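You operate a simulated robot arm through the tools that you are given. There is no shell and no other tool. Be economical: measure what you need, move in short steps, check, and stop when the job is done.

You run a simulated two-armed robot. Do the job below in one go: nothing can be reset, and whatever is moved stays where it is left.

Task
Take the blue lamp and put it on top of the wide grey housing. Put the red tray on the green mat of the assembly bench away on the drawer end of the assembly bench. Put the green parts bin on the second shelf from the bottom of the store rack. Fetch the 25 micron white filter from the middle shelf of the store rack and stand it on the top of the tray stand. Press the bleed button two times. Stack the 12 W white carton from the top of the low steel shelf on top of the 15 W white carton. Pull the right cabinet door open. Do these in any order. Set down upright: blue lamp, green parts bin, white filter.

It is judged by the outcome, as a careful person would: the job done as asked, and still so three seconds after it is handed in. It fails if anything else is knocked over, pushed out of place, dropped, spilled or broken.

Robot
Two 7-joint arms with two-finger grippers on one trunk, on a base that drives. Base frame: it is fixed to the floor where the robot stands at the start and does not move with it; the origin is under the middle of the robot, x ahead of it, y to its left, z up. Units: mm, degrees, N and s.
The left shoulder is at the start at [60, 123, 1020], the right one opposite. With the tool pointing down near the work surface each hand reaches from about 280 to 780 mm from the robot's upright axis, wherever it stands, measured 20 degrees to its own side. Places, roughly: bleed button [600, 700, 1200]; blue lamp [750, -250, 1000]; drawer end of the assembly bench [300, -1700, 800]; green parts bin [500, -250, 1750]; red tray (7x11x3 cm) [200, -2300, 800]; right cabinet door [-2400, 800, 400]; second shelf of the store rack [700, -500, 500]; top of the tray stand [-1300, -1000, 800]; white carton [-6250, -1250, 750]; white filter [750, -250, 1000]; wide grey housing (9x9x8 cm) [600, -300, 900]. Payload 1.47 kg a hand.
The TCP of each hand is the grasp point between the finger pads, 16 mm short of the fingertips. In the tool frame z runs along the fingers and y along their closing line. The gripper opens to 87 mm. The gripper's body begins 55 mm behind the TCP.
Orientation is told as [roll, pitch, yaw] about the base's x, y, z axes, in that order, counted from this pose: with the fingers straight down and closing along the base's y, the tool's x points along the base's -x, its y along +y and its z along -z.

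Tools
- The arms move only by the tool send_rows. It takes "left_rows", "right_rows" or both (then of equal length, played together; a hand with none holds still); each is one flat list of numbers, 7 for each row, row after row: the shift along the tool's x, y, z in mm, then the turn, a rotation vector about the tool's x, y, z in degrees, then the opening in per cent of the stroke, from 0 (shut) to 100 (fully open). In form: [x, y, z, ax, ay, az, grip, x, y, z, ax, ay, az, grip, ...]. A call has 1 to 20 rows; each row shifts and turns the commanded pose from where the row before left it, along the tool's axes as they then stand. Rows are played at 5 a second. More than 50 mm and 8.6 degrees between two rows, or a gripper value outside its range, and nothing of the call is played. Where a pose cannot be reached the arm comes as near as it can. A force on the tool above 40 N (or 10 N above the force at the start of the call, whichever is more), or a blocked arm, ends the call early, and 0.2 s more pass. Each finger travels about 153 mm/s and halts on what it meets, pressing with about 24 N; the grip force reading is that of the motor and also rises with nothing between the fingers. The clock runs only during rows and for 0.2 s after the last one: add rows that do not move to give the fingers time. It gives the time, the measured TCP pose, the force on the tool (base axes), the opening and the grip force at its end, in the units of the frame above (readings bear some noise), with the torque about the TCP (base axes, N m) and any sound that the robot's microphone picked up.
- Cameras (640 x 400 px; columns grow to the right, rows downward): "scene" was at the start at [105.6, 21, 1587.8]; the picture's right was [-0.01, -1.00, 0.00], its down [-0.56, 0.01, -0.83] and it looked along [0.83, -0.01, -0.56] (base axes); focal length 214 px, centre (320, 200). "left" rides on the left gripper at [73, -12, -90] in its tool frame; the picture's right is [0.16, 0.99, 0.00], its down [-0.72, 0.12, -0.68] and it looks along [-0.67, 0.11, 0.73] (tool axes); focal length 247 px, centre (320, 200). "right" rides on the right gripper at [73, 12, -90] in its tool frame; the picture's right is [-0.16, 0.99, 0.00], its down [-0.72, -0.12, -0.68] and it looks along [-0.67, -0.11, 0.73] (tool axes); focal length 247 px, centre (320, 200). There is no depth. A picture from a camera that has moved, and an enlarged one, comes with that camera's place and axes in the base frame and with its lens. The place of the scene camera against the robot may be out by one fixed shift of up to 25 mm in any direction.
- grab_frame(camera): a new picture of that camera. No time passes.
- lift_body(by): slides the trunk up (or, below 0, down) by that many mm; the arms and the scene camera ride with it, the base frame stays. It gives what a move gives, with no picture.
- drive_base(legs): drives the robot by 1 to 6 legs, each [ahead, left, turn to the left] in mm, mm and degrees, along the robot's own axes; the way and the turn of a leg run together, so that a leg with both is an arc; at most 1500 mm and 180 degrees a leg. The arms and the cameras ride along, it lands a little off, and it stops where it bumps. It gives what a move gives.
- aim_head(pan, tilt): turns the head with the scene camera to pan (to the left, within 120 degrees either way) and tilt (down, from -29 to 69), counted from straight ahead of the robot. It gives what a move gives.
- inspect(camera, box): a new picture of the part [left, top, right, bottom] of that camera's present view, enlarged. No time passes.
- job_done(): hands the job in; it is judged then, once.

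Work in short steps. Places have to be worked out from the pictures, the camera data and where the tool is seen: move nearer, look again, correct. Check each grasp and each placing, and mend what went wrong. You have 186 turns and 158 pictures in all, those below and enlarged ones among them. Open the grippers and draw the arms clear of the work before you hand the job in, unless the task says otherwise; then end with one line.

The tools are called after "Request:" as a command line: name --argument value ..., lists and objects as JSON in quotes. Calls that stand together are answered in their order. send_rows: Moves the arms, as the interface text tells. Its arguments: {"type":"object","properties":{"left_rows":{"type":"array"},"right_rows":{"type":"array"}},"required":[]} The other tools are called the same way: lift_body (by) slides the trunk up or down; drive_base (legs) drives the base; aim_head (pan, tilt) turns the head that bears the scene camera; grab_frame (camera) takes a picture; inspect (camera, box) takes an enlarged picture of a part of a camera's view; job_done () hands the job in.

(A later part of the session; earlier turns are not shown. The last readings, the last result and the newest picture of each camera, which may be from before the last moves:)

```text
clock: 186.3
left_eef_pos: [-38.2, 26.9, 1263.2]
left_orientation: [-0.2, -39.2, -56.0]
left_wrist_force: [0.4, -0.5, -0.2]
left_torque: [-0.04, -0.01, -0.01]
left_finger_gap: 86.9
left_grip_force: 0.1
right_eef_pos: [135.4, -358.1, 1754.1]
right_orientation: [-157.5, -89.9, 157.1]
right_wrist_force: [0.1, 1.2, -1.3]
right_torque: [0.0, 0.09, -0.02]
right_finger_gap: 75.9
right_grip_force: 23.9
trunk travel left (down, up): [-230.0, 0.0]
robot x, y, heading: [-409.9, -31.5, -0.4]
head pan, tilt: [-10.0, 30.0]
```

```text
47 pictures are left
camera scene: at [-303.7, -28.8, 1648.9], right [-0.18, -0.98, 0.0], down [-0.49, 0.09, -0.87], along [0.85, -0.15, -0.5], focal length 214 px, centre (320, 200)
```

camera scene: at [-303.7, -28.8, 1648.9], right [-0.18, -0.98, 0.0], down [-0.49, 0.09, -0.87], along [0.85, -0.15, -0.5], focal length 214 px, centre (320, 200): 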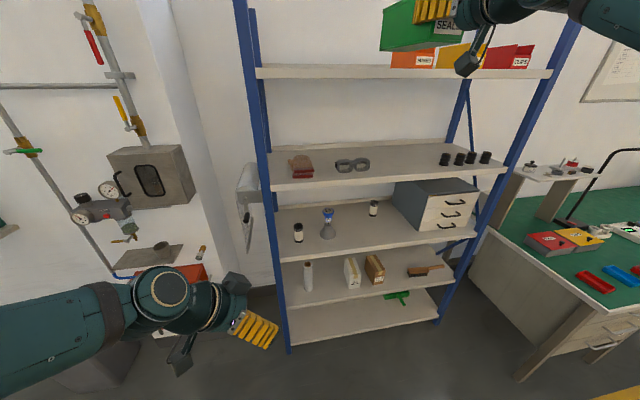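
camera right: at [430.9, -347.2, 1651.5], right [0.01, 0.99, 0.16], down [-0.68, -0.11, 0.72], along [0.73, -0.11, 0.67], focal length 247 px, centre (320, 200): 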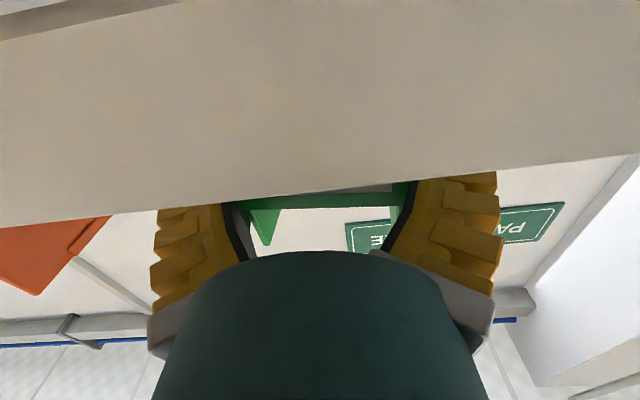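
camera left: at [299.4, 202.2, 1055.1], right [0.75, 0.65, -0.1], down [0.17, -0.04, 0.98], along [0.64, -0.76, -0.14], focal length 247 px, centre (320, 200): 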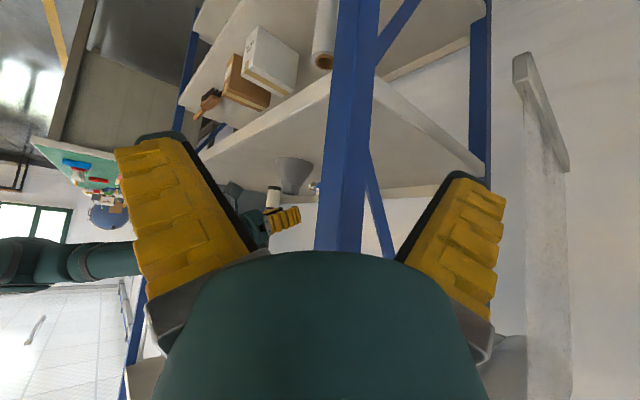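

The bin is held level. The second shelf has a gap between the paper roll and white carton (y ≈ -270, shelf z ≈545). I lower the trunk and bring the arm down in front.

Request:
lift_body --by -230

Request:
send_rows --right_rows '[48, 0, 0, 0, 0, 0, 60, 48, 0, 0, 0, 0, 0, 60, 48, 0, 0, 0, 0, 0, 60, 48, 0, 0, 0, 0, 0, 60, 48, 0, 0, 0, 0, 0, 60, 48, 0, 0, 0, 0, 0, 60, 48, 0, 0, 0, 0, 0, 60, 48, 0, 0, 0, 0, 0, 60, 48, 0, 0, 0, 0, 0, 60, 48, 0, 0, 0, 0, 0, 60, 48, 0, 0, 0, 0, 0, 60, 48, 0, 0, 0, 0, 0, 60, 48, 0, 0, 0, 0, 0, 60, 48, 0, 0, 0, 0, 0, 60, 48, 0, 0, 0, 0, 0, 60, 48, 0, 0, 0, 0, 0, 60, 48, 0, 0, 0, 0, 0, 60, 48, 0, 0, 0, 0, 0, 60]'

Request:
grab_frame --camera "scene"

```text
clock: 188.7
left_eef_pos: [-39.0, 28.8, 1033.6]
left_orientation: [-0.1, -39.1, -56.1]
left_wrist_force: [-0.5, -0.2, 0.6]
left_torque: [0.0, 0.0, 0.0]
left_finger_gap: 87.1
left_grip_force: 0.1
right_eef_pos: [136.5, -358.4, 1525.1]
right_orientation: [-158.8, -89.8, 158.6]
right_wrist_force: [0.6, -0.4, 0.4]
right_torque: [0.01, 0.12, 0.02]
right_finger_gap: 75.8
right_grip_force: 23.8
trunk travel left (down, up): [0.0, 230.0]
robot x, y, heading: [-412.6, -34.3, -0.2]
head pan, tilt: [-10.0, 30.0]
```

```text
clock: 192.5
left_eef_pos: [-37.8, 27.5, 1032.8]
left_orientation: [-0.2, -39.2, -56.1]
left_wrist_force: [0.2, 0.0, -0.6]
left_torque: [0.02, 0.02, 0.03]
left_finger_gap: 86.9
left_grip_force: 0.1
right_eef_pos: [137.7, -358.3, 665.1]
right_orientation: [-164.2, -89.8, 163.9]
right_wrist_force: [-0.2, -0.8, -0.9]
right_torque: [-0.02, 0.11, -0.02]
right_finger_gap: 74.1
right_grip_force: 24.1
trunk travel left (down, up): [0.0, 230.0]
robot x, y, heading: [-409.4, -37.5, -0.2]
head pan, tilt: [-10.0, 30.0]
```

```text
46 pictures are left
camera scene: at [-303.4, -29.1, 1418.8], right [-0.18, -0.98, 0.0], down [-0.49, 0.09, -0.87], along [0.85, -0.15, -0.5], focal length 214 px, centre (320, 200)
```

scene: 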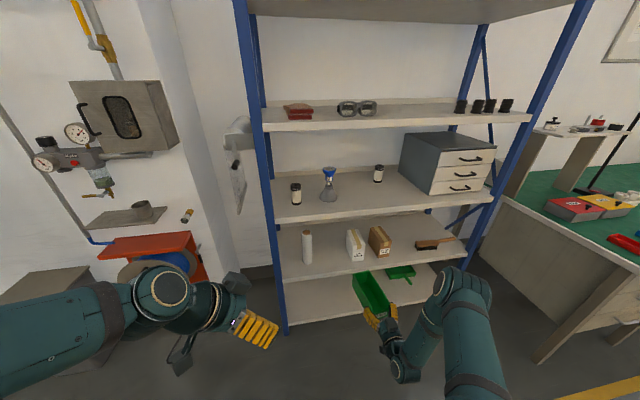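

Shelf 2 reads z ≈512 with a gap y -155…-360. I shift left 96, drop the hand slightly, and drive in.

Request:
send_rows --right_rows '[30, 0, 0, 0, 0, 0, 60, 30, 0, 0, 0, 0, 0, 60]'

Request:
drive_base --legs '[[0, 96, 0], [200, 0, 0]]'

Request:
grab_frame --camera "scene"

Request:
grab_frame --camera "right"

```text
clock: 193.1
left_eef_pos: [-38.9, 28.0, 1032.5]
left_orientation: [-0.2, -39.2, -56.1]
left_wrist_force: [0.5, -0.4, 0.1]
left_torque: [0.0, -0.01, 0.02]
left_finger_gap: 87.0
left_grip_force: 0.0
right_eef_pos: [139.8, -359.9, 600.4]
right_orientation: [-157.2, -89.8, 157.0]
right_wrist_force: [-0.7, 0.2, -1.9]
right_torque: [-0.02, 0.12, -0.01]
right_finger_gap: 74.1
right_grip_force: 24.0
trunk travel left (down, up): [0.0, 230.0]
robot x, y, heading: [-409.5, -37.3, -0.3]
head pan, tilt: [-10.0, 30.0]
```

```text
clock: 195.8
left_eef_pos: [164.1, 119.0, 1033.4]
left_orientation: [-0.2, -39.1, -56.5]
left_wrist_force: [-0.2, 1.1, -0.5]
left_torque: [0.03, -0.03, -0.02]
left_finger_gap: 87.1
left_grip_force: 0.0
right_eef_pos: [339.2, -268.8, 600.6]
right_orientation: [-151.5, -89.9, 150.7]
right_wrist_force: [-0.5, 0.0, -1.3]
right_torque: [0.0, 0.13, -0.01]
right_finger_gap: 73.3
right_grip_force: 24.0
trunk travel left (down, up): [0.0, 230.0]
robot x, y, heading: [-207.3, 55.9, -0.5]
head pan, tilt: [-10.0, 30.0]
```

```text
45 pictures are left
camera scene: at [-100.5, 65.5, 1418.8], right [-0.18, -0.98, 0.0], down [-0.49, 0.09, -0.87], along [0.85, -0.16, -0.5], focal length 214 px, centre (320, 200)
```

scene: 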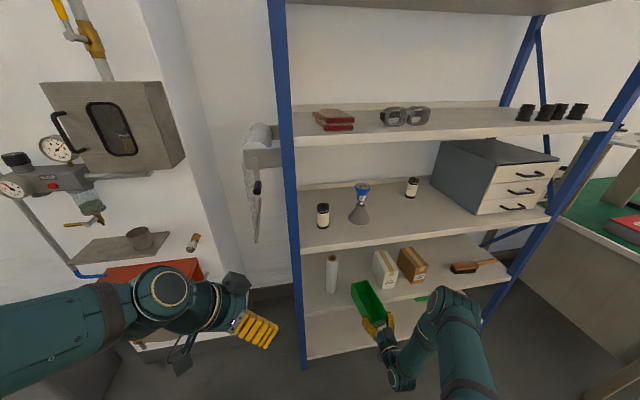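

```text
44 pictures are left
camera right: at [250.6, -255.9, 527.1], right [0.01, 0.99, 0.16], down [-0.68, -0.11, 0.72], along [0.73, -0.12, 0.67], focal length 247 px, centre (320, 200)
```

right: 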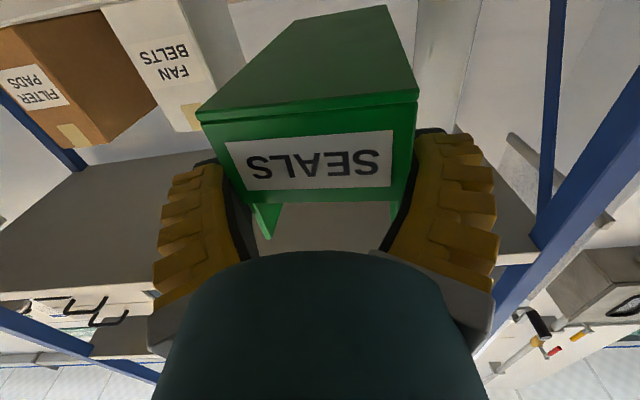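

The gap is roomy on both sides of the bin. I drive the last 180 mm.

Request:
drive_base --legs '[[182, 0, 0.3]]'

Request:
send_rows --right_rows '[20, 0, 0, 0, 0, 0, 60, 12, 0, 0, 0, 0, 0, 60, 0, 0, 0, 0, 0, 0, 60]'

Request:
grab_frame --camera "scene"

```text
clock: 197.4
left_eef_pos: [350.1, 121.7, 1031.9]
left_orientation: [-0.3, -39.2, -56.0]
left_wrist_force: [0.2, 1.0, 0.6]
left_torque: [0.0, 0.02, -0.02]
left_finger_gap: 86.8
left_grip_force: 0.1
right_eef_pos: [527.9, -265.1, 600.0]
right_orientation: [-148.1, -89.9, 147.8]
right_wrist_force: [-0.1, 0.2, -1.6]
right_torque: [-0.04, 0.09, 0.0]
right_finger_gap: 73.0
right_grip_force: 24.2
trunk travel left (down, up): [0.0, 230.0]
robot x, y, heading: [-22.4, 55.1, -0.0]
head pan, tilt: [-10.0, 30.0]
```

```text
clock: 198.2
left_eef_pos: [349.7, 121.2, 1033.5]
left_orientation: [-0.2, -39.2, -56.1]
left_wrist_force: [-0.5, -0.2, 0.0]
left_torque: [-0.01, -0.02, -0.01]
left_finger_gap: 87.1
left_grip_force: 0.1
right_eef_pos: [528.0, -264.8, 569.8]
right_orientation: [-160.1, -89.9, 159.9]
right_wrist_force: [-0.2, 0.2, -2.2]
right_torque: [0.0, 0.07, 0.01]
right_finger_gap: 73.3
right_grip_force: 24.0
trunk travel left (down, up): [0.0, 230.0]
robot x, y, heading: [-22.6, 59.8, -0.1]
head pan, tilt: [-10.0, 30.0]
```

```text
43 pictures are left
camera scene: at [84.7, 65.1, 1418.9], right [-0.18, -0.98, 0.0], down [-0.49, 0.09, -0.87], along [0.85, -0.15, -0.5], focal length 214 px, centre (320, 200)
```

scene: 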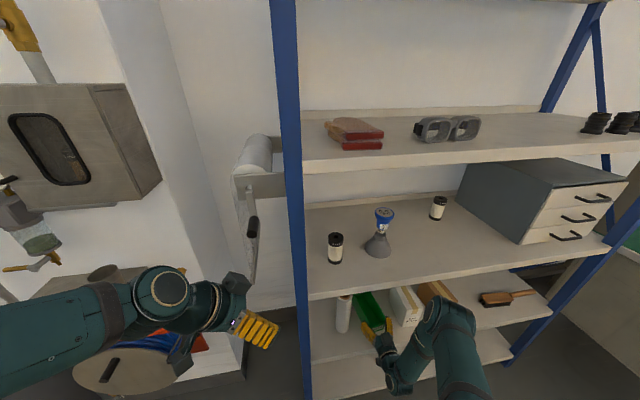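

In the gap. Now lowering to the shelf in small steps.

Request:
send_rows --right_rows '[8, 0, 0, 0, 0, 0, 60, 4, 0, 0, 0, 0, 0, 60, 0, 0, 0, 0, 0, 0, 60]'

Request:
send_rows --right_rows '[4, 0, 0, 0, 0, 0, 60, 0, 0, 0, 0, 0, 0, 60]'

Request:
send_rows --right_rows '[4, 0, 0, 0, 0, 0, 60, 0, 0, 0, 0, 0, 0, 60]'

```text
clock: 199.0
left_eef_pos: [348.2, 122.6, 1033.3]
left_orientation: [-0.2, -39.3, -56.1]
left_wrist_force: [0.6, 0.3, -0.4]
left_torque: [0.0, 0.01, 0.01]
left_finger_gap: 87.1
left_grip_force: 0.1
right_eef_pos: [528.7, -265.1, 558.9]
right_orientation: [-159.4, -89.7, 159.1]
right_wrist_force: [-2.8, 0.6, 13.9]
right_torque: [-0.11, 0.14, 0.05]
right_finger_gap: 70.0
right_grip_force: 23.6
trunk travel left (down, up): [0.0, 230.0]
robot x, y, heading: [-20.3, 57.5, -0.1]
head pan, tilt: [-10.0, 30.0]
```

```text
clock: 199.6
left_eef_pos: [347.4, 121.2, 1033.9]
left_orientation: [-0.1, -39.4, -56.1]
left_wrist_force: [0.5, -0.5, -0.2]
left_torque: [-0.02, -0.04, 0.01]
left_finger_gap: 86.9
left_grip_force: 0.1
right_eef_pos: [528.5, -265.9, 557.6]
right_orientation: [-165.5, -89.3, 165.1]
right_wrist_force: [-4.7, -2.2, 39.5]
right_torque: [0.13, 0.28, 0.1]
right_finger_gap: 70.1
right_grip_force: 24.3
trunk travel left (down, up): [0.0, 230.0]
robot x, y, heading: [-20.4, 57.4, -0.3]
head pan, tilt: [-10.0, 30.0]
```

```text
clock: 199.9
left_eef_pos: [347.0, 123.2, 1032.8]
left_orientation: [-0.2, -39.4, -56.2]
left_wrist_force: [0.4, 0.1, -0.2]
left_torque: [0.0, 0.02, -0.02]
left_finger_gap: 87.0
left_grip_force: 0.1
right_eef_pos: [527.9, -265.8, 555.2]
right_orientation: [-172.6, -89.1, 172.1]
right_wrist_force: [-15.8, 5.7, 27.9]
right_torque: [0.21, 2.3, -0.37]
right_finger_gap: 66.9
right_grip_force: 10.9
trunk travel left (down, up): [0.0, 230.0]
robot x, y, heading: [-19.6, 60.1, -0.3]
head pan, tilt: [-10.0, 30.0]
stopped in row 1 (right hand): the force on the tool passed its limit at 62 N (the readings are from after the stop); the commanded pose is now the measured one
```

Contact; I ease up 4 mm and check with the wrist view before releasing.

Request:
send_rows --right_rows '[-3, 0, 0, 0, 0, 0, 60, 0, 0, 0, 0, 0, 0, 60]'

Request:
grab_frame --camera "right"

Request:
inspect --camera "scene" --box '[300, 260, 460, 380]'

```text
clock: 200.5
left_eef_pos: [349.0, 122.5, 1034.0]
left_orientation: [-0.2, -39.2, -56.2]
left_wrist_force: [0.4, 0.0, -0.9]
left_torque: [0.04, 0.0, 0.01]
left_finger_gap: 87.2
left_grip_force: 0.0
right_eef_pos: [530.3, -265.1, 555.5]
right_orientation: [-162.6, -89.5, 162.1]
right_wrist_force: [-3.4, -1.0, 7.2]
right_torque: [0.0, 0.52, 0.04]
right_finger_gap: 57.3
right_grip_force: 3.5
trunk travel left (down, up): [0.0, 230.0]
robot x, y, heading: [-23.3, 60.1, -0.3]
head pan, tilt: [-10.0, 30.0]
```

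```text
42 pictures are left
camera right: at [440.8, -253.8, 481.6], right [0.01, 0.99, 0.16], down [-0.69, -0.11, 0.72], along [0.73, -0.11, 0.68], focal length 247 px, centre (320, 200)
```

right: 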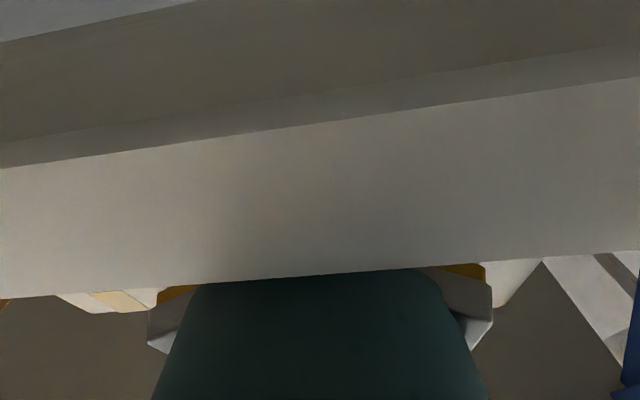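

```text
3.33 times, centred on (380, 320) of scene
camera zoom: at [84.2, 65.3, 1418.8], right [-0.18, -0.98, 0.0], down [-0.49, 0.09, -0.87], along [0.85, -0.15, -0.5], focal length 715 px, centre (120, -200)
```

zoom: 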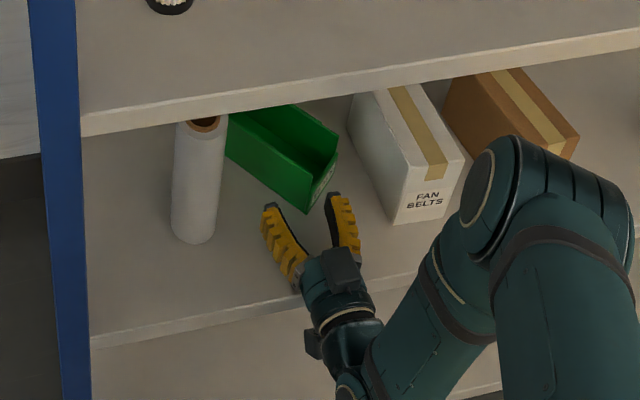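

The bin stands upright on the second shelf (it slid off the fingers forward); the roll and carton are unmoved. I back straight out and check.

Request:
drive_base --legs '[[-350, 0, 0]]'

Request:
inspect --camera "scene" --box '[260, 200, 460, 340]'

```text
clock: 202.8
left_eef_pos: [5.8, 121.5, 1033.0]
left_orientation: [-0.2, -39.3, -56.3]
left_wrist_force: [1.1, -0.2, 0.5]
left_torque: [-0.04, -0.02, 0.01]
left_finger_gap: 86.9
left_grip_force: 0.1
right_eef_pos: [183.2, -267.7, 555.9]
right_orientation: [-168.2, -89.3, 167.5]
right_wrist_force: [-0.2, 0.6, 0.0]
right_torque: [-0.01, 0.02, -0.03]
right_finger_gap: 57.3
right_grip_force: 4.1
trunk travel left (down, up): [0.0, 230.0]
robot x, y, heading: [-363.8, 62.7, -0.4]
head pan, tilt: [-10.0, 30.0]
```

```text
2.86 times, centred on (360, 270) of scene
camera zoom: at [-259.8, 66.5, 1418.9], right [-0.18, -0.98, 0.0], down [-0.49, 0.09, -0.87], along [0.85, -0.16, -0.5], focal length 613 px, centre (206, 0)
```

zoom: 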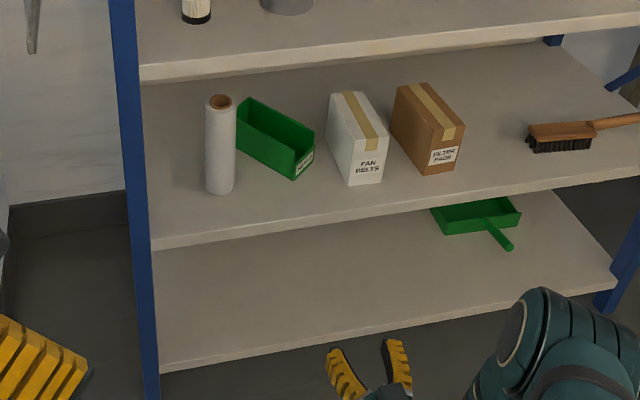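

The bin is fine on shelf 2. Now the bleed button (≈[562,687,1150]): I fold the right hand and turn the left hand straight forward with closed fingers.

Request:
send_rows --right_rows '[-50, 0, 0, 0, 0, 0, 60, -50, 0, 0, 0, 0, 0, 60, -50, 0, 0, 0, 0, 0, 60, -50, 0, 0, 0, 0, 0, 60, -50, 0, 0, 0, 0, 0, 60, -50, 0, 0, 0, 0, 0, 60, -50, 0, 0, 0, 0, 0, 60, -50, 0, 0, 0, 0, 0, 60, 0, 0, 0, 0, 7.5, 0, 60, 0, 0, 0, 0, 7.5, 0, 60, 0, 0, 0, 0, 7.5, 0, 60, 0, 0, 0, 0, 7.5, 0, 60, 0, 0, 0, 0, 7.5, 0, 60, 0, 0, 0, 0, 7.5, 0, 60, 0, 0, 0, 0, 7.5, 0, 60, 0, 0, 0, 0, 7.5, 0, 60, 0, 0, 0, 0, 7.5, 0, 60, 0, 0, 0, 0, 7.5, 0, 60, 0, 0, 0, 0, 7.5, 0, 60, 0, 0, 0, 0, 7.5, 0, 60]' --left_rows '[0, 0, 0, -5.03, 0, -6.21, 50, 0, 0, 0, -5.03, 0, -6.21, 0, 0, 0, 0, -5.03, 0, -6.21, 0, 0, 0, 0, -5.03, 0, -6.21, 0, 0, 0, 0, -5.03, 0, -6.21, 0, 0, 0, 0, -5.03, 0, -6.21, 0, 0, 0, 0, -5.03, 0, -6.21, 0, 0, 0, 0, 0, -7.3, 0, 0, 0, 0, 0, 0, -7.3, 0, 0, 0, 0, 0, 0, -7.3, 0, 0, 0, 0, 0, 0, -7.3, 0, 0, 0, 0, 0, 0, -7.3, 0, 0, 0, 0, 0, 0, -7.3, 0, 0, 0, 0, 0, 0, -7.3, 0, 0, 0, 0, 0, 0, 0, 0, 0, 0, 0, 0, 0, 0, 0, 0, 0, 0, 0, 0, 0, 0, 0, 0, 0, 0, 0, 0, 0, 0, 0, 0, 0, 0, 0, 0, 0, 0, 0, 0, 0, 0, 0, 0, 0, 0, 0, 0]'

Request:
send_rows --right_rows '[50, 0, 0, 0, 0, 0, 60, 50, 0, 0, 0, 0, 0, 60, 50, 0, 0, 0, 0, 0, 60, 30, 0, 0, 0, 0, 0, 60]'

Request:
aim_head --pan 35 --tilt 15

Request:
grab_frame --camera "scene"

```text
refused: rows must be a list of 7 to 140 entries
```

```text
clock: 203.8
left_eef_pos: [6.7, 121.2, 1032.9]
left_orientation: [-0.3, -39.2, -56.4]
left_wrist_force: [0.1, 0.4, 0.4]
left_torque: [-0.03, -0.02, -0.02]
left_finger_gap: 87.0
left_grip_force: 0.1
right_eef_pos: [187.9, -270.3, 413.3]
right_orientation: [-172.1, -89.6, 171.4]
right_wrist_force: [0.0, 1.1, 0.0]
right_torque: [-0.01, -0.01, 0.0]
right_finger_gap: 57.1
right_grip_force: 3.9
right hand out of reach, approached as far as the arm can: row 3, 4
trunk travel left (down, up): [0.0, 230.0]
robot x, y, heading: [-365.2, 62.8, -0.6]
head pan, tilt: [-10.0, 30.0]
```

```text
clock: 204.9
left_eef_pos: [5.9, 120.6, 1033.6]
left_orientation: [-0.2, -39.3, -56.5]
left_wrist_force: [-0.2, -0.2, -0.1]
left_torque: [0.01, 0.0, -0.02]
left_finger_gap: 86.8
left_grip_force: 0.1
right_eef_pos: [188.3, -268.7, 413.6]
right_orientation: [-167.9, -89.4, 167.2]
right_wrist_force: [0.5, 0.3, -0.7]
right_torque: [0.03, 0.0, -0.01]
right_finger_gap: 57.5
right_grip_force: 3.2
trunk travel left (down, up): [0.0, 230.0]
robot x, y, heading: [-368.9, 59.8, -0.6]
head pan, tilt: [35.0, 15.0]
```

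```text
39 pictures are left
camera scene: at [-271.1, 135.8, 1443.1], right [0.57, -0.82, 0.0], down [-0.21, -0.15, -0.97], along [0.8, 0.55, -0.26], focal length 214 px, centre (320, 200)
```

scene: 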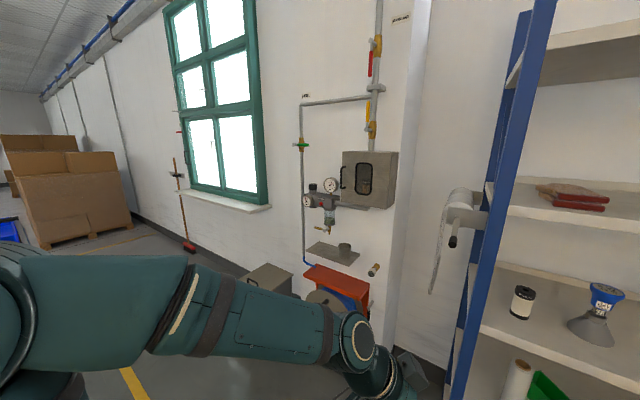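

I miscounted the rows; redoing it in two even calls.

Request:
send_rows --right_rows '[-50, 0, 0, 0, 0, 0, 60, -50, 0, 0, 0, 0, 0, 60, -50, 0, 0, 0, 0, 0, 60, -50, 0, 0, 0, 0, 0, 60, -50, 0, 0, 0, 0, 0, 60, -50, 0, 0, 0, 0, 0, 60, -50, 0, 0, 0, 0, 0, 60, -50, 0, 0, 0, 0, 0, 60, -50, 0, 0, 0, 0, 0, 60, -50, 0, 0, 0, 0, 0, 60, -50, 0, 0, 0, 0, 0, 60, -50, 0, 0, 0, 0, 0, 60]' --left_rows '[0, 0, 0, -5.03, 0, -6.21, 50, 0, 0, 0, -5.03, 0, -6.21, 0, 0, 0, 0, -5.03, 0, -6.21, 0, 0, 0, 0, -5.03, 0, -6.21, 0, 0, 0, 0, -5.03, 0, -6.21, 0, 0, 0, 0, -5.03, 0, -6.21, 0, 0, 0, 0, -5.03, 0, -6.21, 0, 0, 0, 0, 0, -7.3, 0, 0, 0, 0, 0, 0, -7.3, 0, 0, 0, 0, 0, 0, -7.3, 0, 0, 0, 0, 0, 0, -7.3, 0, 0, 0, 0, 0, 0, -7.3, 0, 0]'

Request:
send_rows --right_rows '[0, 0, 0, 0, 7.5, 0, 60, 0, 0, 0, 0, 7.5, 0, 60, 0, 0, 0, 0, 7.5, 0, 60, 0, 0, 0, 0, 7.5, 0, 60, 0, 0, 0, 0, 7.5, 0, 60, 0, 0, 0, 0, 7.5, 0, 60, 0, 0, 0, 0, 7.5, 0, 60, 0, 0, 0, 0, 7.5, 0, 60, 0, 0, 0, 0, 7.5, 0, 60, 0, 0, 0, 0, 7.5, 0, 60, 0, 0, 0, 0, 7.5, 0, 60, 0, 0, 0, 0, 7.5, 0, 60, 45, 0, 0, 0, 0, 0, 60, 45, 0, 0, 0, 0, 0, 60, 45, 0, 0, 0, 0, 0, 60, 45, 0, 0, 0, 0, 0, 60]' --left_rows '[0, 0, 0, 0, -7.3, 0, 0, 0, 0, 0, 0, -7.3, 0, 0, 0, 0, 0, 0, 0, 0, 0, 0, 0, 0, 0, 0, 0, 0, 0, 0, 0, 0, 0, 0, 0, 0, 0, 0, 0, 0, 0, 0, 0, 0, 0, 0, 0, 0, 0, 0, 0, 0, 0, 0, 0, 0, 0, 0, 0, 0, 0, 0, 0, 0, 0, 0, 0, 0, 0, 0, 0, 0, 0, 0, 0, 0, 0, 0, 0, 0, 0, 0, 0, 0, 0, 0, 0, 0, 0, 0, 0, 0, 0, 0, 0, 0, 0, 0, 0, 0, 0, 0, 0, 0, 0, 0, 0, 0, 0, 0, 0, 0]'

Request:
inspect --camera "scene" --box '[290, 165, 410, 255]'

```text
clock: 207.3
left_eef_pos: [47.4, 85.8, 1064.0]
left_orientation: [-21.0, -59.3, 15.7]
left_wrist_force: [0.9, -1.1, -0.4]
left_torque: [0.02, 0.01, -0.02]
left_finger_gap: 0.1
left_grip_force: 24.2
left hand out of reach, approached as far as the arm can: row 8, 9, 10, 11
right_eef_pos: [184.0, -267.3, 951.3]
right_orientation: [-170.1, -89.6, 169.2]
right_wrist_force: [0.6, -0.9, 0.8]
right_torque: [0.02, -0.02, -0.02]
right_finger_gap: 57.4
right_grip_force: 3.6
trunk travel left (down, up): [0.0, 230.0]
robot x, y, heading: [-367.9, 62.0, -0.7]
head pan, tilt: [35.0, 15.0]
stopped in row 11 (left hand): the arm was blocked; the commanded pose is now the measured one
```

```text
clock: 207.9
left_eef_pos: [51.8, 49.7, 1084.3]
left_orientation: [-48.9, -60.7, 38.0]
left_wrist_force: [-0.7, 0.0, 0.0]
left_torque: [0.01, -0.04, -0.02]
left_finger_gap: 0.1
left_grip_force: 24.1
left hand out of reach, approached as far as the arm can: row 1, 2
right_eef_pos: [183.4, -266.4, 951.7]
right_orientation: [-0.3, -77.4, -0.3]
right_wrist_force: [0.3, 0.0, 0.1]
right_torque: [0.03, 0.01, -0.02]
right_finger_gap: 57.3
right_grip_force: 4.2
trunk travel left (down, up): [0.0, 230.0]
robot x, y, heading: [-362.2, 60.1, -0.6]
head pan, tilt: [35.0, 15.0]
stopped in row 2 (left hand): the arm was blocked; the commanded pose is now the measured one
```

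```text
4.44 times, centred on (350, 210) of scene
camera zoom: at [-271.0, 135.9, 1443.1], right [0.56, -0.83, 0.0], down [-0.21, -0.15, -0.97], along [0.8, 0.55, -0.26], focal length 953 px, centre (187, 156)
```

zoom: 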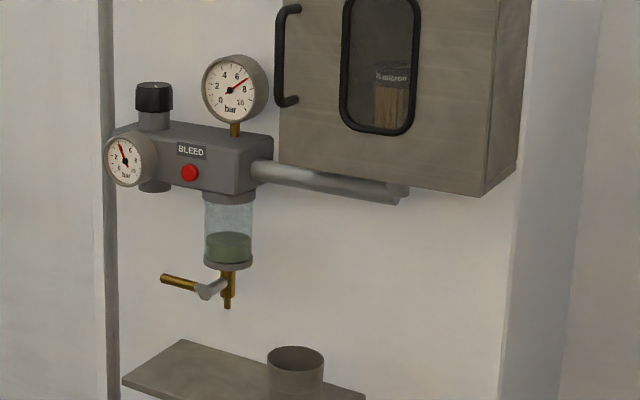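

The left arm got cramped near the body, though it points nearly forward already. I move it out to the left and forward, and finish folding the right hand.

Request:
send_rows --right_rows '[0, 0, 0, 0, 7.5, 0, 60, 0, 0, 0, 0, 7.5, 0, 60, 0, 0, 0, 0, 7.5, 0, 60, 0, 0, 0, 0, 7.5, 0, 60, 0, 0, 0, 0, 7.5, 0, 60, 0, 0, 0, 0, 7.5, 0, 60]' --left_rows '[-28, 27.7, 3, 0, 0, 0, 0, -28, 27.7, 3, 0, 0, 0, 0, -28, 27.7, 3, 0, 0, 0, 0, -28, 27.7, 3, 0, 0, 0, 0, -28, 27.7, 3, 0, 0, 0, 0, -28, 27.7, 3, 0, 0, 0, 0]'

Request:
send_rows --right_rows '[0, 0, 0, 0, 7.5, 0, 60, 0, 0, 0, 0, 7.5, 0, 60, 0, 0, 0, 0, 7.5, 0, 60, 0, 0, 0, 0, 7.5, 0, 60, 45, 0, 0, 0, 0, 0, 60, 45, 0, 0, 0, 0, 0, 60, 45, 0, 0, 0, 0, 0, 60, 45, 0, 0, 0, 0, 0, 60]'

```text
clock: 209.3
left_eef_pos: [155.4, 248.0, 1165.9]
left_orientation: [-48.8, -60.9, 37.7]
left_wrist_force: [0.2, 0.4, -0.3]
left_torque: [-0.01, 0.05, -0.01]
left_finger_gap: 0.1
left_grip_force: 24.0
right_eef_pos: [183.9, -266.6, 953.3]
right_orientation: [-0.2, -32.2, -0.6]
right_wrist_force: [-0.9, 0.2, -0.1]
right_torque: [0.0, 0.0, -0.03]
right_finger_gap: 57.5
right_grip_force: 3.9
trunk travel left (down, up): [0.0, 230.0]
robot x, y, heading: [-367.0, 59.4, -0.5]
head pan, tilt: [35.0, 15.0]
```

```text
clock: 211.1
left_eef_pos: [153.4, 247.5, 1166.1]
left_orientation: [-49.1, -60.8, 37.9]
left_wrist_force: [-0.2, -0.4, -0.2]
left_torque: [0.02, -0.02, 0.0]
left_finger_gap: 0.2
left_grip_force: 24.6
right_eef_pos: [-2.0, -263.5, 945.5]
right_orientation: [-0.1, -2.5, -0.7]
right_wrist_force: [-0.2, 0.4, 1.1]
right_torque: [-0.01, -0.01, 0.0]
right_finger_gap: 57.4
right_grip_force: 3.3
trunk travel left (down, up): [0.0, 230.0]
robot x, y, heading: [-365.2, 57.9, -0.3]
head pan, tilt: [35.0, 15.0]
```

Left hand is free. I straighten it forward and drive to face the button, stopping short.

Request:
send_rows --left_rows '[0, 0, 0, -2.67, -5.3, 5.05, 0, 0, 0, 0, -2.67, -5.3, 5.05, 0, 0, 0, 0, -2.67, -5.3, 5.05, 0, 0, 0, 0, -2.67, -5.3, 5.05, 0]'

Request:
drive_base --legs '[[0, 440, 0.3], [220, 0, 0]]'

Request:
grab_frame --camera "left"

Request:
grab_frame --camera "scene"

```text
clock: 212.1
left_eef_pos: [153.3, 248.4, 1162.8]
left_orientation: [94.4, -89.9, -94.4]
left_wrist_force: [0.8, -0.8, 0.2]
left_torque: [-0.02, -0.01, -0.01]
left_finger_gap: 0.0
left_grip_force: 23.7
right_eef_pos: [-0.7, -265.2, 945.3]
right_orientation: [-0.2, -2.4, -0.7]
right_wrist_force: [-0.2, -0.7, 0.4]
right_torque: [0.0, -0.01, 0.04]
right_finger_gap: 57.5
right_grip_force: 3.0
trunk travel left (down, up): [0.0, 230.0]
robot x, y, heading: [-367.0, 61.6, -0.5]
head pan, tilt: [35.0, 15.0]
```

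```text
clock: 217.8
left_eef_pos: [383.6, 686.4, 1163.4]
left_orientation: [43.5, -89.9, -43.6]
left_wrist_force: [0.3, 0.2, -0.6]
left_torque: [-0.01, -0.03, 0.02]
left_finger_gap: 0.0
left_grip_force: 24.0
right_eef_pos: [230.1, 174.0, 945.0]
right_orientation: [-0.2, -2.3, -0.9]
right_wrist_force: [0.0, 0.2, 0.3]
right_torque: [-0.01, 0.02, 0.0]
right_finger_gap: 57.3
right_grip_force: 3.8
trunk travel left (down, up): [0.0, 230.0]
robot x, y, heading: [-137.4, 499.9, -0.4]
head pan, tilt: [35.0, 15.0]
```

```text
37 pictures are left
camera left: at [294.0, 674.8, 1089.8], right [0.0, 0.99, -0.16], down [-0.68, 0.12, 0.72], along [0.73, 0.1, 0.67], focal length 247 px, centre (320, 200)
```

left: 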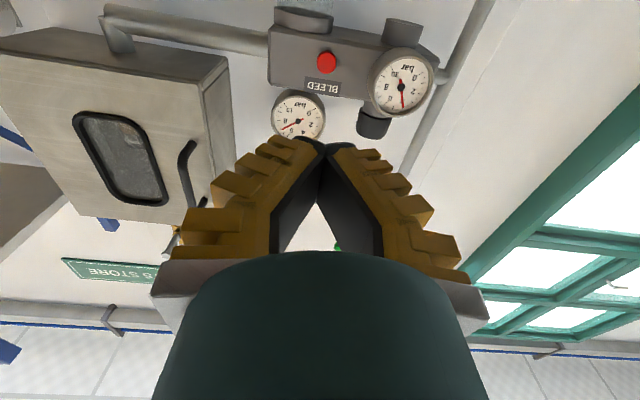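

```text
36 pictures are left
camera scene: at [-41.1, 574.1, 1443.0], right [0.57, -0.82, 0.0], down [-0.21, -0.15, -0.97], along [0.8, 0.55, -0.26], focal length 214 px, centre (320, 200)
```

scene: 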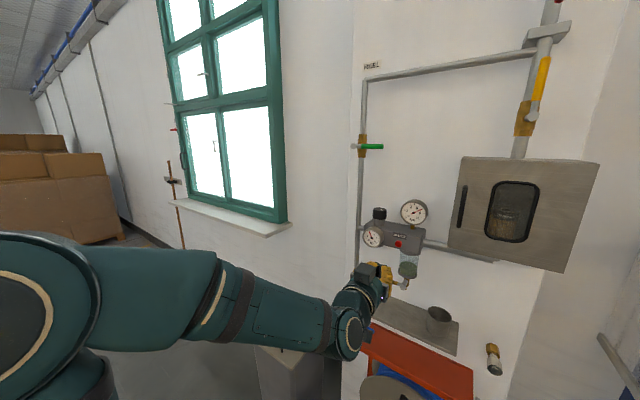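

The button lines up: y ≈689, z ≈1153, x ≈565. I adjust 3 mm left, 10 mm down, drive 115 closer and look.

Request:
send_rows --left_rows '[10, 3, 0, 0, 0, 0, 0, 0, 0, 0, 0, 0, 0, 0]'

Request:
drive_base --legs '[[110, 0, 0.4]]'

Request:
grab_frame --camera "left"

```text
clock: 218.4
left_eef_pos: [382.1, 689.9, 1153.3]
left_orientation: [70.6, -90.0, -70.8]
left_wrist_force: [0.3, -0.7, -0.3]
left_torque: [-0.02, -0.01, 0.01]
left_finger_gap: 0.0
left_grip_force: 23.7
right_eef_pos: [230.2, 173.2, 946.3]
right_orientation: [-0.1, -2.4, -0.8]
right_wrist_force: [-0.9, 0.3, 0.1]
right_torque: [0.03, -0.01, 0.03]
right_finger_gap: 57.4
right_grip_force: 3.3
trunk travel left (down, up): [0.0, 230.0]
robot x, y, heading: [-139.8, 496.9, -0.5]
head pan, tilt: [35.0, 15.0]
```

```text
clock: 219.6
left_eef_pos: [492.6, 691.9, 1152.7]
left_orientation: [34.0, -89.9, -33.8]
left_wrist_force: [0.5, -0.4, -0.1]
left_torque: [-0.01, 0.0, 0.01]
left_finger_gap: 0.1
left_grip_force: 23.8
right_eef_pos: [341.7, 176.0, 943.9]
right_orientation: [-0.2, -2.3, -0.3]
right_wrist_force: [-0.3, 0.1, -0.6]
right_torque: [-0.02, 0.04, -0.02]
right_finger_gap: 57.4
right_grip_force: 3.1
trunk travel left (down, up): [0.0, 230.0]
robot x, y, heading: [-24.9, 501.1, -0.2]
head pan, tilt: [35.0, 15.0]
```

```text
35 pictures are left
camera left: at [402.7, 680.3, 1079.7], right [0.0, 0.99, -0.16], down [-0.68, 0.11, 0.73], along [0.73, 0.11, 0.67], focal length 247 px, centre (320, 200)
```

left: 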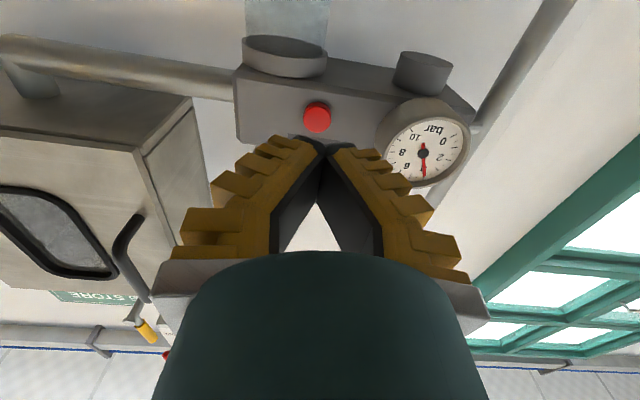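

Aligned with the button. I advance 50 mm to near contact.

Request:
send_rows --left_rows '[0, -1, 20, 0, 0, 0, 0, 0, 0, 20, 0, 0, 0, 0, 0, 0, 8, 0, 0, 0, 0, 0, 0, 0, 0, 0, 0, 0]'

Request:
grab_frame --camera "left"

```text
clock: 220.6
left_eef_pos: [538.6, 690.8, 1153.7]
left_orientation: [62.6, -89.9, -62.5]
left_wrist_force: [-1.0, 0.0, -0.9]
left_torque: [-0.01, 0.0, -0.04]
left_finger_gap: 0.1
left_grip_force: 23.9
right_eef_pos: [341.7, 175.2, 944.7]
right_orientation: [-0.1, -2.5, -0.4]
right_wrist_force: [-0.1, 0.5, 0.1]
right_torque: [0.02, 0.0, 0.0]
right_finger_gap: 57.4
right_grip_force: 3.7
trunk travel left (down, up): [0.0, 230.0]
robot x, y, heading: [-27.4, 496.8, -0.0]
head pan, tilt: [35.0, 15.0]
```

```text
34 pictures are left
camera left: at [449.1, 679.5, 1080.0], right [0.0, 0.99, -0.16], down [-0.68, 0.11, 0.72], along [0.73, 0.11, 0.67], focal length 247 px, centre (320, 200)
```

left: 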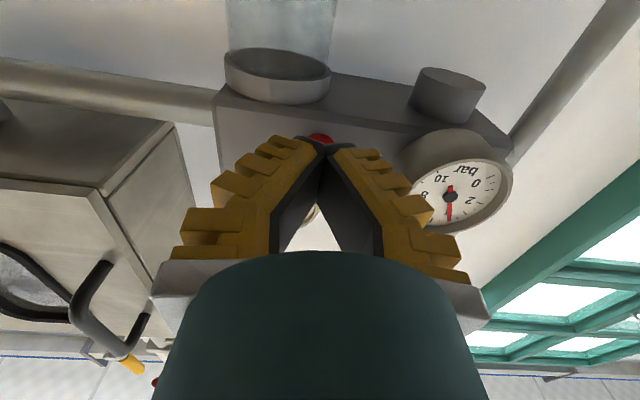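

The fingertips are at the button. I press in small steps, watching force and sound.

Request:
send_rows --left_rows '[0, 0, 6, 0, 0, 0, 0, 0, 0, 6, 0, 0, 0, 0, 0, 0, 0, 0, 0, 0, 0]'

Request:
send_rows --left_rows '[0, 0, 5, 0, 0, 0, 0, 0, 0, 0, 0, 0, 0, 0]'

```text
clock: 221.4
left_eef_pos: [550.4, 690.3, 1152.9]
left_orientation: [59.0, -89.9, -58.8]
left_wrist_force: [-0.3, -0.1, -1.2]
left_torque: [-0.01, -0.01, 0.0]
left_finger_gap: 0.0
left_grip_force: 24.1
right_eef_pos: [341.4, 176.4, 945.0]
right_orientation: [-0.1, -2.3, -0.3]
right_wrist_force: [0.1, -0.2, 0.2]
right_torque: [-0.01, 0.0, -0.01]
right_finger_gap: 57.3
right_grip_force: 3.6
trunk travel left (down, up): [0.0, 230.0]
robot x, y, heading: [-27.2, 500.1, -0.2]
head pan, tilt: [35.0, 15.0]
```

```text
clock: 222.0
left_eef_pos: [554.5, 691.6, 1152.2]
left_orientation: [53.9, -89.9, -53.7]
left_wrist_force: [-1.0, -0.3, -0.5]
left_torque: [0.0, 0.01, 0.0]
left_finger_gap: 5.7
left_grip_force: 28.2
right_eef_pos: [340.6, 176.8, 945.9]
right_orientation: [-0.2, -2.4, -0.3]
right_wrist_force: [-0.4, -0.2, -1.0]
right_torque: [0.0, -0.01, 0.02]
right_finger_gap: 57.9
right_grip_force: 3.9
trunk travel left (down, up): [0.0, 230.0]
robot x, y, heading: [-28.3, 499.2, -0.0]
head pan, tilt: [35.0, 15.0]
heard: click
```

A click: first press. I retract 14 mm and see whether a release sounds.

Request:
send_rows --left_rows '[0, 0, -7, 0, 0, 0, 0, 0, 0, -7, 0, 0, 0, 0, 0, 0, 0, 0, 0, 0, 0, 0, 0, 0, 0, 0, 0, 0]'

Request:
grab_frame --camera "left"

```text
clock: 223.0
left_eef_pos: [541.0, 690.6, 1151.8]
left_orientation: [62.8, -89.9, -62.6]
left_wrist_force: [-0.8, 0.3, -0.4]
left_torque: [0.0, 0.01, 0.0]
left_finger_gap: 0.1
left_grip_force: 28.3
right_eef_pos: [340.2, 176.2, 944.2]
right_orientation: [-0.2, -2.4, -0.3]
right_wrist_force: [-0.4, 0.8, 0.1]
right_torque: [-0.02, -0.01, -0.01]
right_finger_gap: 57.3
right_grip_force: 3.9
trunk travel left (down, up): [0.0, 230.0]
robot x, y, heading: [-28.4, 496.9, 0.1]
head pan, tilt: [35.0, 15.0]
```

```text
33 pictures are left
camera left: at [451.9, 679.6, 1078.2], right [0.0, 0.99, -0.16], down [-0.68, 0.11, 0.72], along [0.73, 0.11, 0.67], focal length 247 px, centre (320, 200)
```

left: 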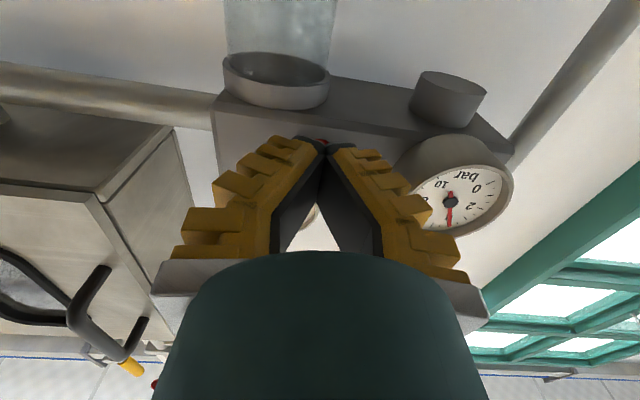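

Button released. Second press with the same stroke.

Request:
send_rows --left_rows '[0, 0, 7, 0, 0, 0, 0, 0, 0, 5, 0, 0, 0, 0, 0, 0, 2, 0, 0, 0, 0, 0, 0, 0, 0, 0, 0, 0]'

```text
clock: 224.0
left_eef_pos: [554.0, 690.7, 1152.6]
left_orientation: [56.8, -89.9, -56.5]
left_wrist_force: [-2.3, 0.2, 0.3]
left_torque: [0.01, -0.01, 0.01]
left_finger_gap: 5.9
left_grip_force: 28.1
right_eef_pos: [340.2, 175.6, 944.8]
right_orientation: [-0.1, -2.4, -0.2]
right_wrist_force: [0.3, -0.7, -0.2]
right_torque: [-0.02, -0.04, 0.02]
right_finger_gap: 57.3
right_grip_force: 3.6
trunk travel left (down, up): [0.0, 230.0]
robot x, y, heading: [-30.2, 499.9, -0.3]
head pan, tilt: [35.0, 15.0]
heard: click
```

Two clicks heard. I retract, back off, turn around and look toward the cabinet.

Request:
send_rows --left_rows '[0, 0, -25, 0, 0, 0, 0, 0, 0, -25, 0, 0, 0, 30]'

Request:
drive_base --legs '[[-450, 0, 0], [0, 0, 165]]'

Request:
aim_head --pan 0 --tilt 15

Request:
grab_frame --camera "scene"

```text
clock: 224.6
left_eef_pos: [503.0, 692.2, 1155.4]
left_orientation: [101.8, -89.9, -101.6]
left_wrist_force: [0.0, 0.5, 0.4]
left_torque: [-0.01, 0.01, 0.03]
left_finger_gap: 32.4
left_grip_force: 4.5
right_eef_pos: [339.8, 175.0, 945.4]
right_orientation: [-0.1, -2.5, -0.2]
right_wrist_force: [0.4, -0.6, 0.1]
right_torque: [0.02, -0.03, -0.01]
right_finger_gap: 57.5
right_grip_force: 4.1
trunk travel left (down, up): [0.0, 230.0]
robot x, y, heading: [-26.6, 501.6, -0.0]
head pan, tilt: [35.0, 15.0]
```

```text
clock: 234.4
left_eef_pos: [-1038.6, 379.4, 1153.4]
left_orientation: [59.8, -89.9, 112.6]
left_wrist_force: [-0.8, -0.1, -0.8]
left_torque: [0.03, 0.0, 0.0]
left_finger_gap: 32.3
left_grip_force: 4.3
right_eef_pos: [-807.6, 868.2, 945.3]
right_orientation: [-0.1, -2.4, 171.8]
right_wrist_force: [0.1, 0.0, 0.3]
right_torque: [0.01, -0.02, 0.0]
right_finger_gap: 57.7
right_grip_force: 3.6
trunk travel left (down, up): [0.0, 230.0]
robot x, y, heading: [-488.0, 497.7, 171.9]
head pan, tilt: [35.0, 15.0]
```

```text
clock: 235.4
left_eef_pos: [-1039.4, 379.4, 1153.6]
left_orientation: [62.6, -89.9, 109.7]
left_wrist_force: [0.5, -0.1, -0.4]
left_torque: [0.01, -0.03, 0.05]
left_finger_gap: 32.2
left_grip_force: 4.1
right_eef_pos: [-808.2, 869.2, 945.0]
right_orientation: [-0.1, -2.4, 171.8]
right_wrist_force: [0.9, 0.4, -0.2]
right_torque: [0.03, 0.0, -0.01]
right_finger_gap: 57.3
right_grip_force: 3.7
trunk travel left (down, up): [0.0, 230.0]
robot x, y, heading: [-488.6, 497.3, 172.1]
head pan, tilt: [0.0, 15.0]
```

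```text
32 pictures are left
camera scene: at [-583.0, 535.5, 1443.1], right [0.14, 0.99, 0.0], down [0.26, -0.04, -0.97], along [-0.96, 0.13, -0.26], focal length 214 px, centre (320, 200)
```

scene: 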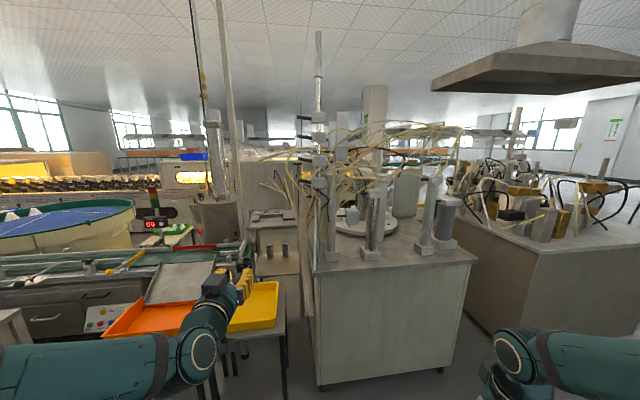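

Machines block the way straight on. I look to the right (+y side) and left for the route.

Request:
aim_head --pan -55 --tilt 12

Request:
grab_frame --camera "scene"

```text
clock: 236.6
left_eef_pos: [-1040.2, 379.1, 1153.5]
left_orientation: [62.0, -89.9, 110.4]
left_wrist_force: [-0.4, 0.1, 0.7]
left_torque: [0.0, 0.03, 0.02]
left_finger_gap: 32.2
left_grip_force: 4.8
right_eef_pos: [-807.5, 869.0, 943.9]
right_orientation: [-0.1, -2.3, 171.8]
right_wrist_force: [-0.2, 0.4, -0.5]
right_torque: [-0.02, 0.03, -0.02]
right_finger_gap: 57.1
right_grip_force: 3.9
trunk travel left (down, up): [0.0, 230.0]
robot x, y, heading: [-486.8, 499.9, 172.2]
head pan, tilt: [-55.0, 12.0]
```

```text
31 pictures are left
camera scene: at [-532.9, 605.6, 1448.0], right [0.89, 0.46, 0.0], down [0.09, -0.19, -0.98], along [-0.45, 0.87, -0.21], focal length 214 px, centre (320, 200)
```

scene: 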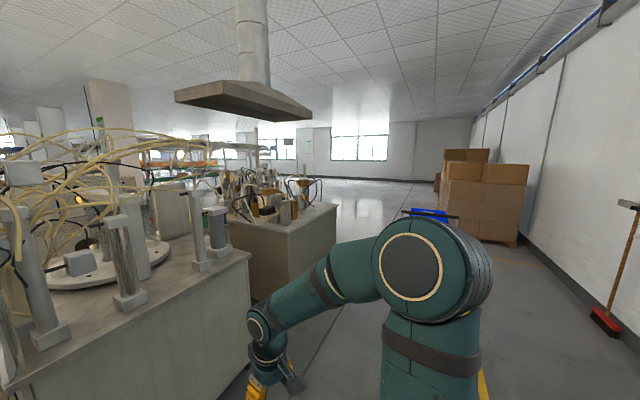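

Open floor lies on the +y side. I turn to face +y, move along x≈80 and look again.

Request:
drive_base --legs '[[0, 0, -82], [500, -570, 0], [800, 0, 0]]'

Request:
aim_head --pan 35 --tilt 12

Request:
grab_frame --camera "scene"

```text
clock: 249.3
left_eef_pos: [-108.5, 2318.7, 1153.5]
left_orientation: [54.4, -90.0, 34.7]
left_wrist_force: [0.5, -0.2, 0.1]
left_torque: [0.04, 0.01, 0.03]
left_finger_gap: 32.2
left_grip_force: 4.7
right_eef_pos: [404.7, 2144.5, 944.8]
right_orientation: [-0.1, -2.4, 88.6]
right_wrist_force: [-0.9, -0.2, -0.4]
right_torque: [-0.01, -0.04, 0.0]
right_finger_gap: 57.4
right_grip_force: 3.3
trunk travel left (down, up): [0.0, 230.0]
robot x, y, heading: [76.9, 1783.4, 89.0]
head pan, tilt: [-55.0, 12.0]
```

```text
clock: 251.0
left_eef_pos: [-108.9, 2318.4, 1153.5]
left_orientation: [66.6, -89.9, 22.3]
left_wrist_force: [0.9, -0.6, 0.2]
left_torque: [0.03, -0.02, -0.02]
left_finger_gap: 32.3
left_grip_force: 4.2
right_eef_pos: [405.3, 2144.9, 944.6]
right_orientation: [-0.1, -2.4, 88.5]
right_wrist_force: [-0.2, -0.1, 0.3]
right_torque: [0.01, 0.01, 0.01]
right_finger_gap: 57.3
right_grip_force: 3.5
trunk travel left (down, up): [0.0, 230.0]
robot x, y, heading: [72.8, 1788.6, 88.6]
head pan, tilt: [35.0, 12.0]
```

```text
30 pictures are left
camera scene: at [29.7, 1893.7, 1448.0], right [0.83, 0.55, 0.0], down [0.12, -0.17, -0.98], along [-0.54, 0.81, -0.21], focal length 214 px, centre (320, 200)
```

scene: 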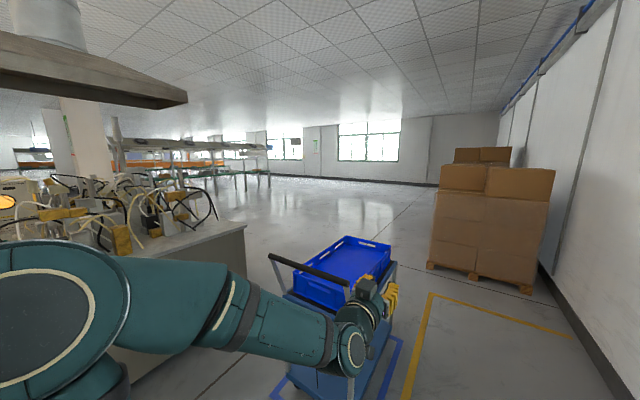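

The way past the trolley is clear. I go to y≈4000, turn left and drive to x≈-1800, then look.

Request:
drive_base --legs '[[1200, 0, 1.4], [1000, 0, 0], [0, 0, 90], [1400, 0, 0], [500, 0, 0]]'

Request:
aim_head --pan 50 --tilt 12

Request:
grab_frame --camera "scene"

```text
clock: 274.9
left_eef_pos: [-2439.4, 3927.1, 1153.2]
left_orientation: [54.7, -90.0, 121.7]
left_wrist_force: [0.3, 0.3, -0.8]
left_torque: [0.02, -0.01, -0.01]
left_finger_gap: 32.3
left_grip_force: 4.5
right_eef_pos: [-2242.8, 4431.5, 945.7]
right_orientation: [-0.1, -2.3, 175.9]
right_wrist_force: [-0.2, 0.0, 0.4]
right_torque: [-0.01, -0.02, 0.01]
right_finger_gap: 57.3
right_grip_force: 4.0
trunk travel left (down, up): [0.0, 230.0]
robot x, y, heading: [-1898.1, 4086.3, 176.1]
head pan, tilt: [35.0, 12.0]
```

```text
clock: 275.7
left_eef_pos: [-2438.9, 3926.2, 1153.8]
left_orientation: [74.2, -90.0, 102.4]
left_wrist_force: [-0.5, 0.2, -0.6]
left_torque: [0.0, -0.04, 0.01]
left_finger_gap: 32.0
left_grip_force: 4.0
right_eef_pos: [-2243.3, 4431.1, 945.1]
right_orientation: [-0.1, -2.4, 175.9]
right_wrist_force: [-0.1, -0.1, 0.1]
right_torque: [0.01, 0.0, -0.01]
right_finger_gap: 57.5
right_grip_force: 3.6
trunk travel left (down, up): [0.0, 230.0]
robot x, y, heading: [-1899.7, 4088.9, 176.0]
head pan, tilt: [50.0, 12.0]
```

```text
29 pictures are left
camera scene: at [-1964.8, 4041.0, 1448.0], right [-0.72, 0.69, 0.0], down [0.14, 0.15, -0.98], along [-0.68, -0.7, -0.21], focal length 214 px, centre (320, 200)
```

scene: 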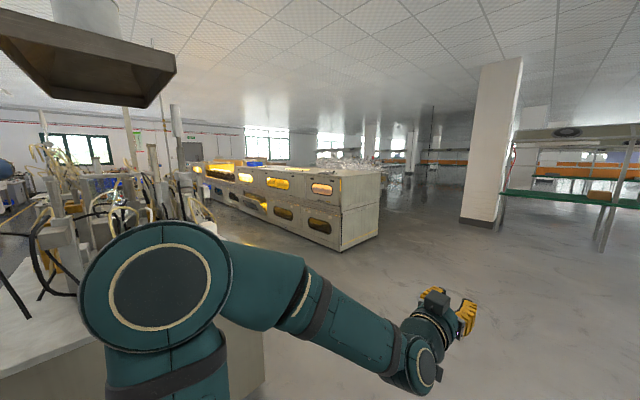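

A wide floor leads round. I drive to about (-3150,2700) facing -y and look ahead.

Request:
drive_base --legs '[[1200, 0, 0], [0, 0, 94], [1450, 0, 0]]'

Request:
aim_head --pan 20 --tilt 12

Request:
grab_frame --camera "scene"

```text
clock: 292.6
left_eef_pos: [-2856.0, 2189.6, 1153.5]
left_orientation: [65.7, -89.9, -154.0]
left_wrist_force: [0.5, -0.8, 0.3]
left_torque: [0.0, 0.01, -0.03]
left_finger_gap: 32.3
left_grip_force: 4.6
right_eef_pos: [-3378.1, 2336.9, 945.4]
right_orientation: [-0.1, -2.3, -88.8]
right_wrist_force: [0.9, -0.4, -0.2]
right_torque: [0.0, 0.02, 0.03]
right_finger_gap: 57.4
right_grip_force: 3.3
trunk travel left (down, up): [0.0, 230.0]
robot x, y, heading: [-3067.3, 2711.4, -88.4]
head pan, tilt: [50.0, 12.0]
```

```text
clock: 293.6
left_eef_pos: [-2856.6, 2190.2, 1153.6]
left_orientation: [75.3, -89.9, -163.5]
left_wrist_force: [0.4, 0.2, -0.3]
left_torque: [-0.02, 0.02, -0.02]
left_finger_gap: 32.0
left_grip_force: 4.6
right_eef_pos: [-3378.0, 2338.5, 945.5]
right_orientation: [-0.1, -2.4, -88.7]
right_wrist_force: [0.1, 0.1, -0.5]
right_torque: [-0.03, 0.0, -0.02]
right_finger_gap: 57.6
right_grip_force: 3.8
trunk travel left (down, up): [0.0, 230.0]
robot x, y, heading: [-3066.4, 2712.1, -88.1]
head pan, tilt: [20.0, 12.0]
```

```text
28 pictures are left
camera scene: at [-3024.2, 2639.7, 1448.0], right [-0.93, -0.37, 0.0], down [-0.08, 0.19, -0.98], along [0.36, -0.91, -0.21], focal length 214 px, centre (320, 200)
```

scene: 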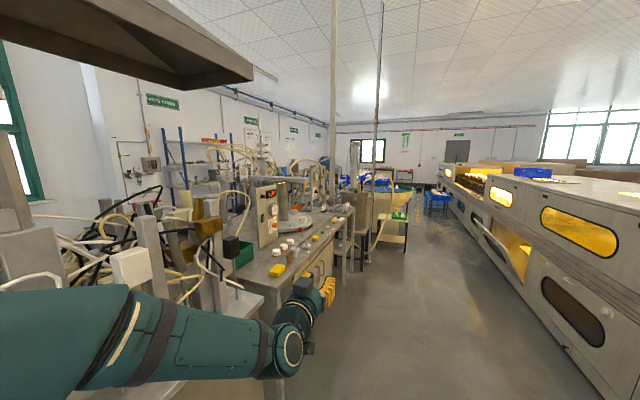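

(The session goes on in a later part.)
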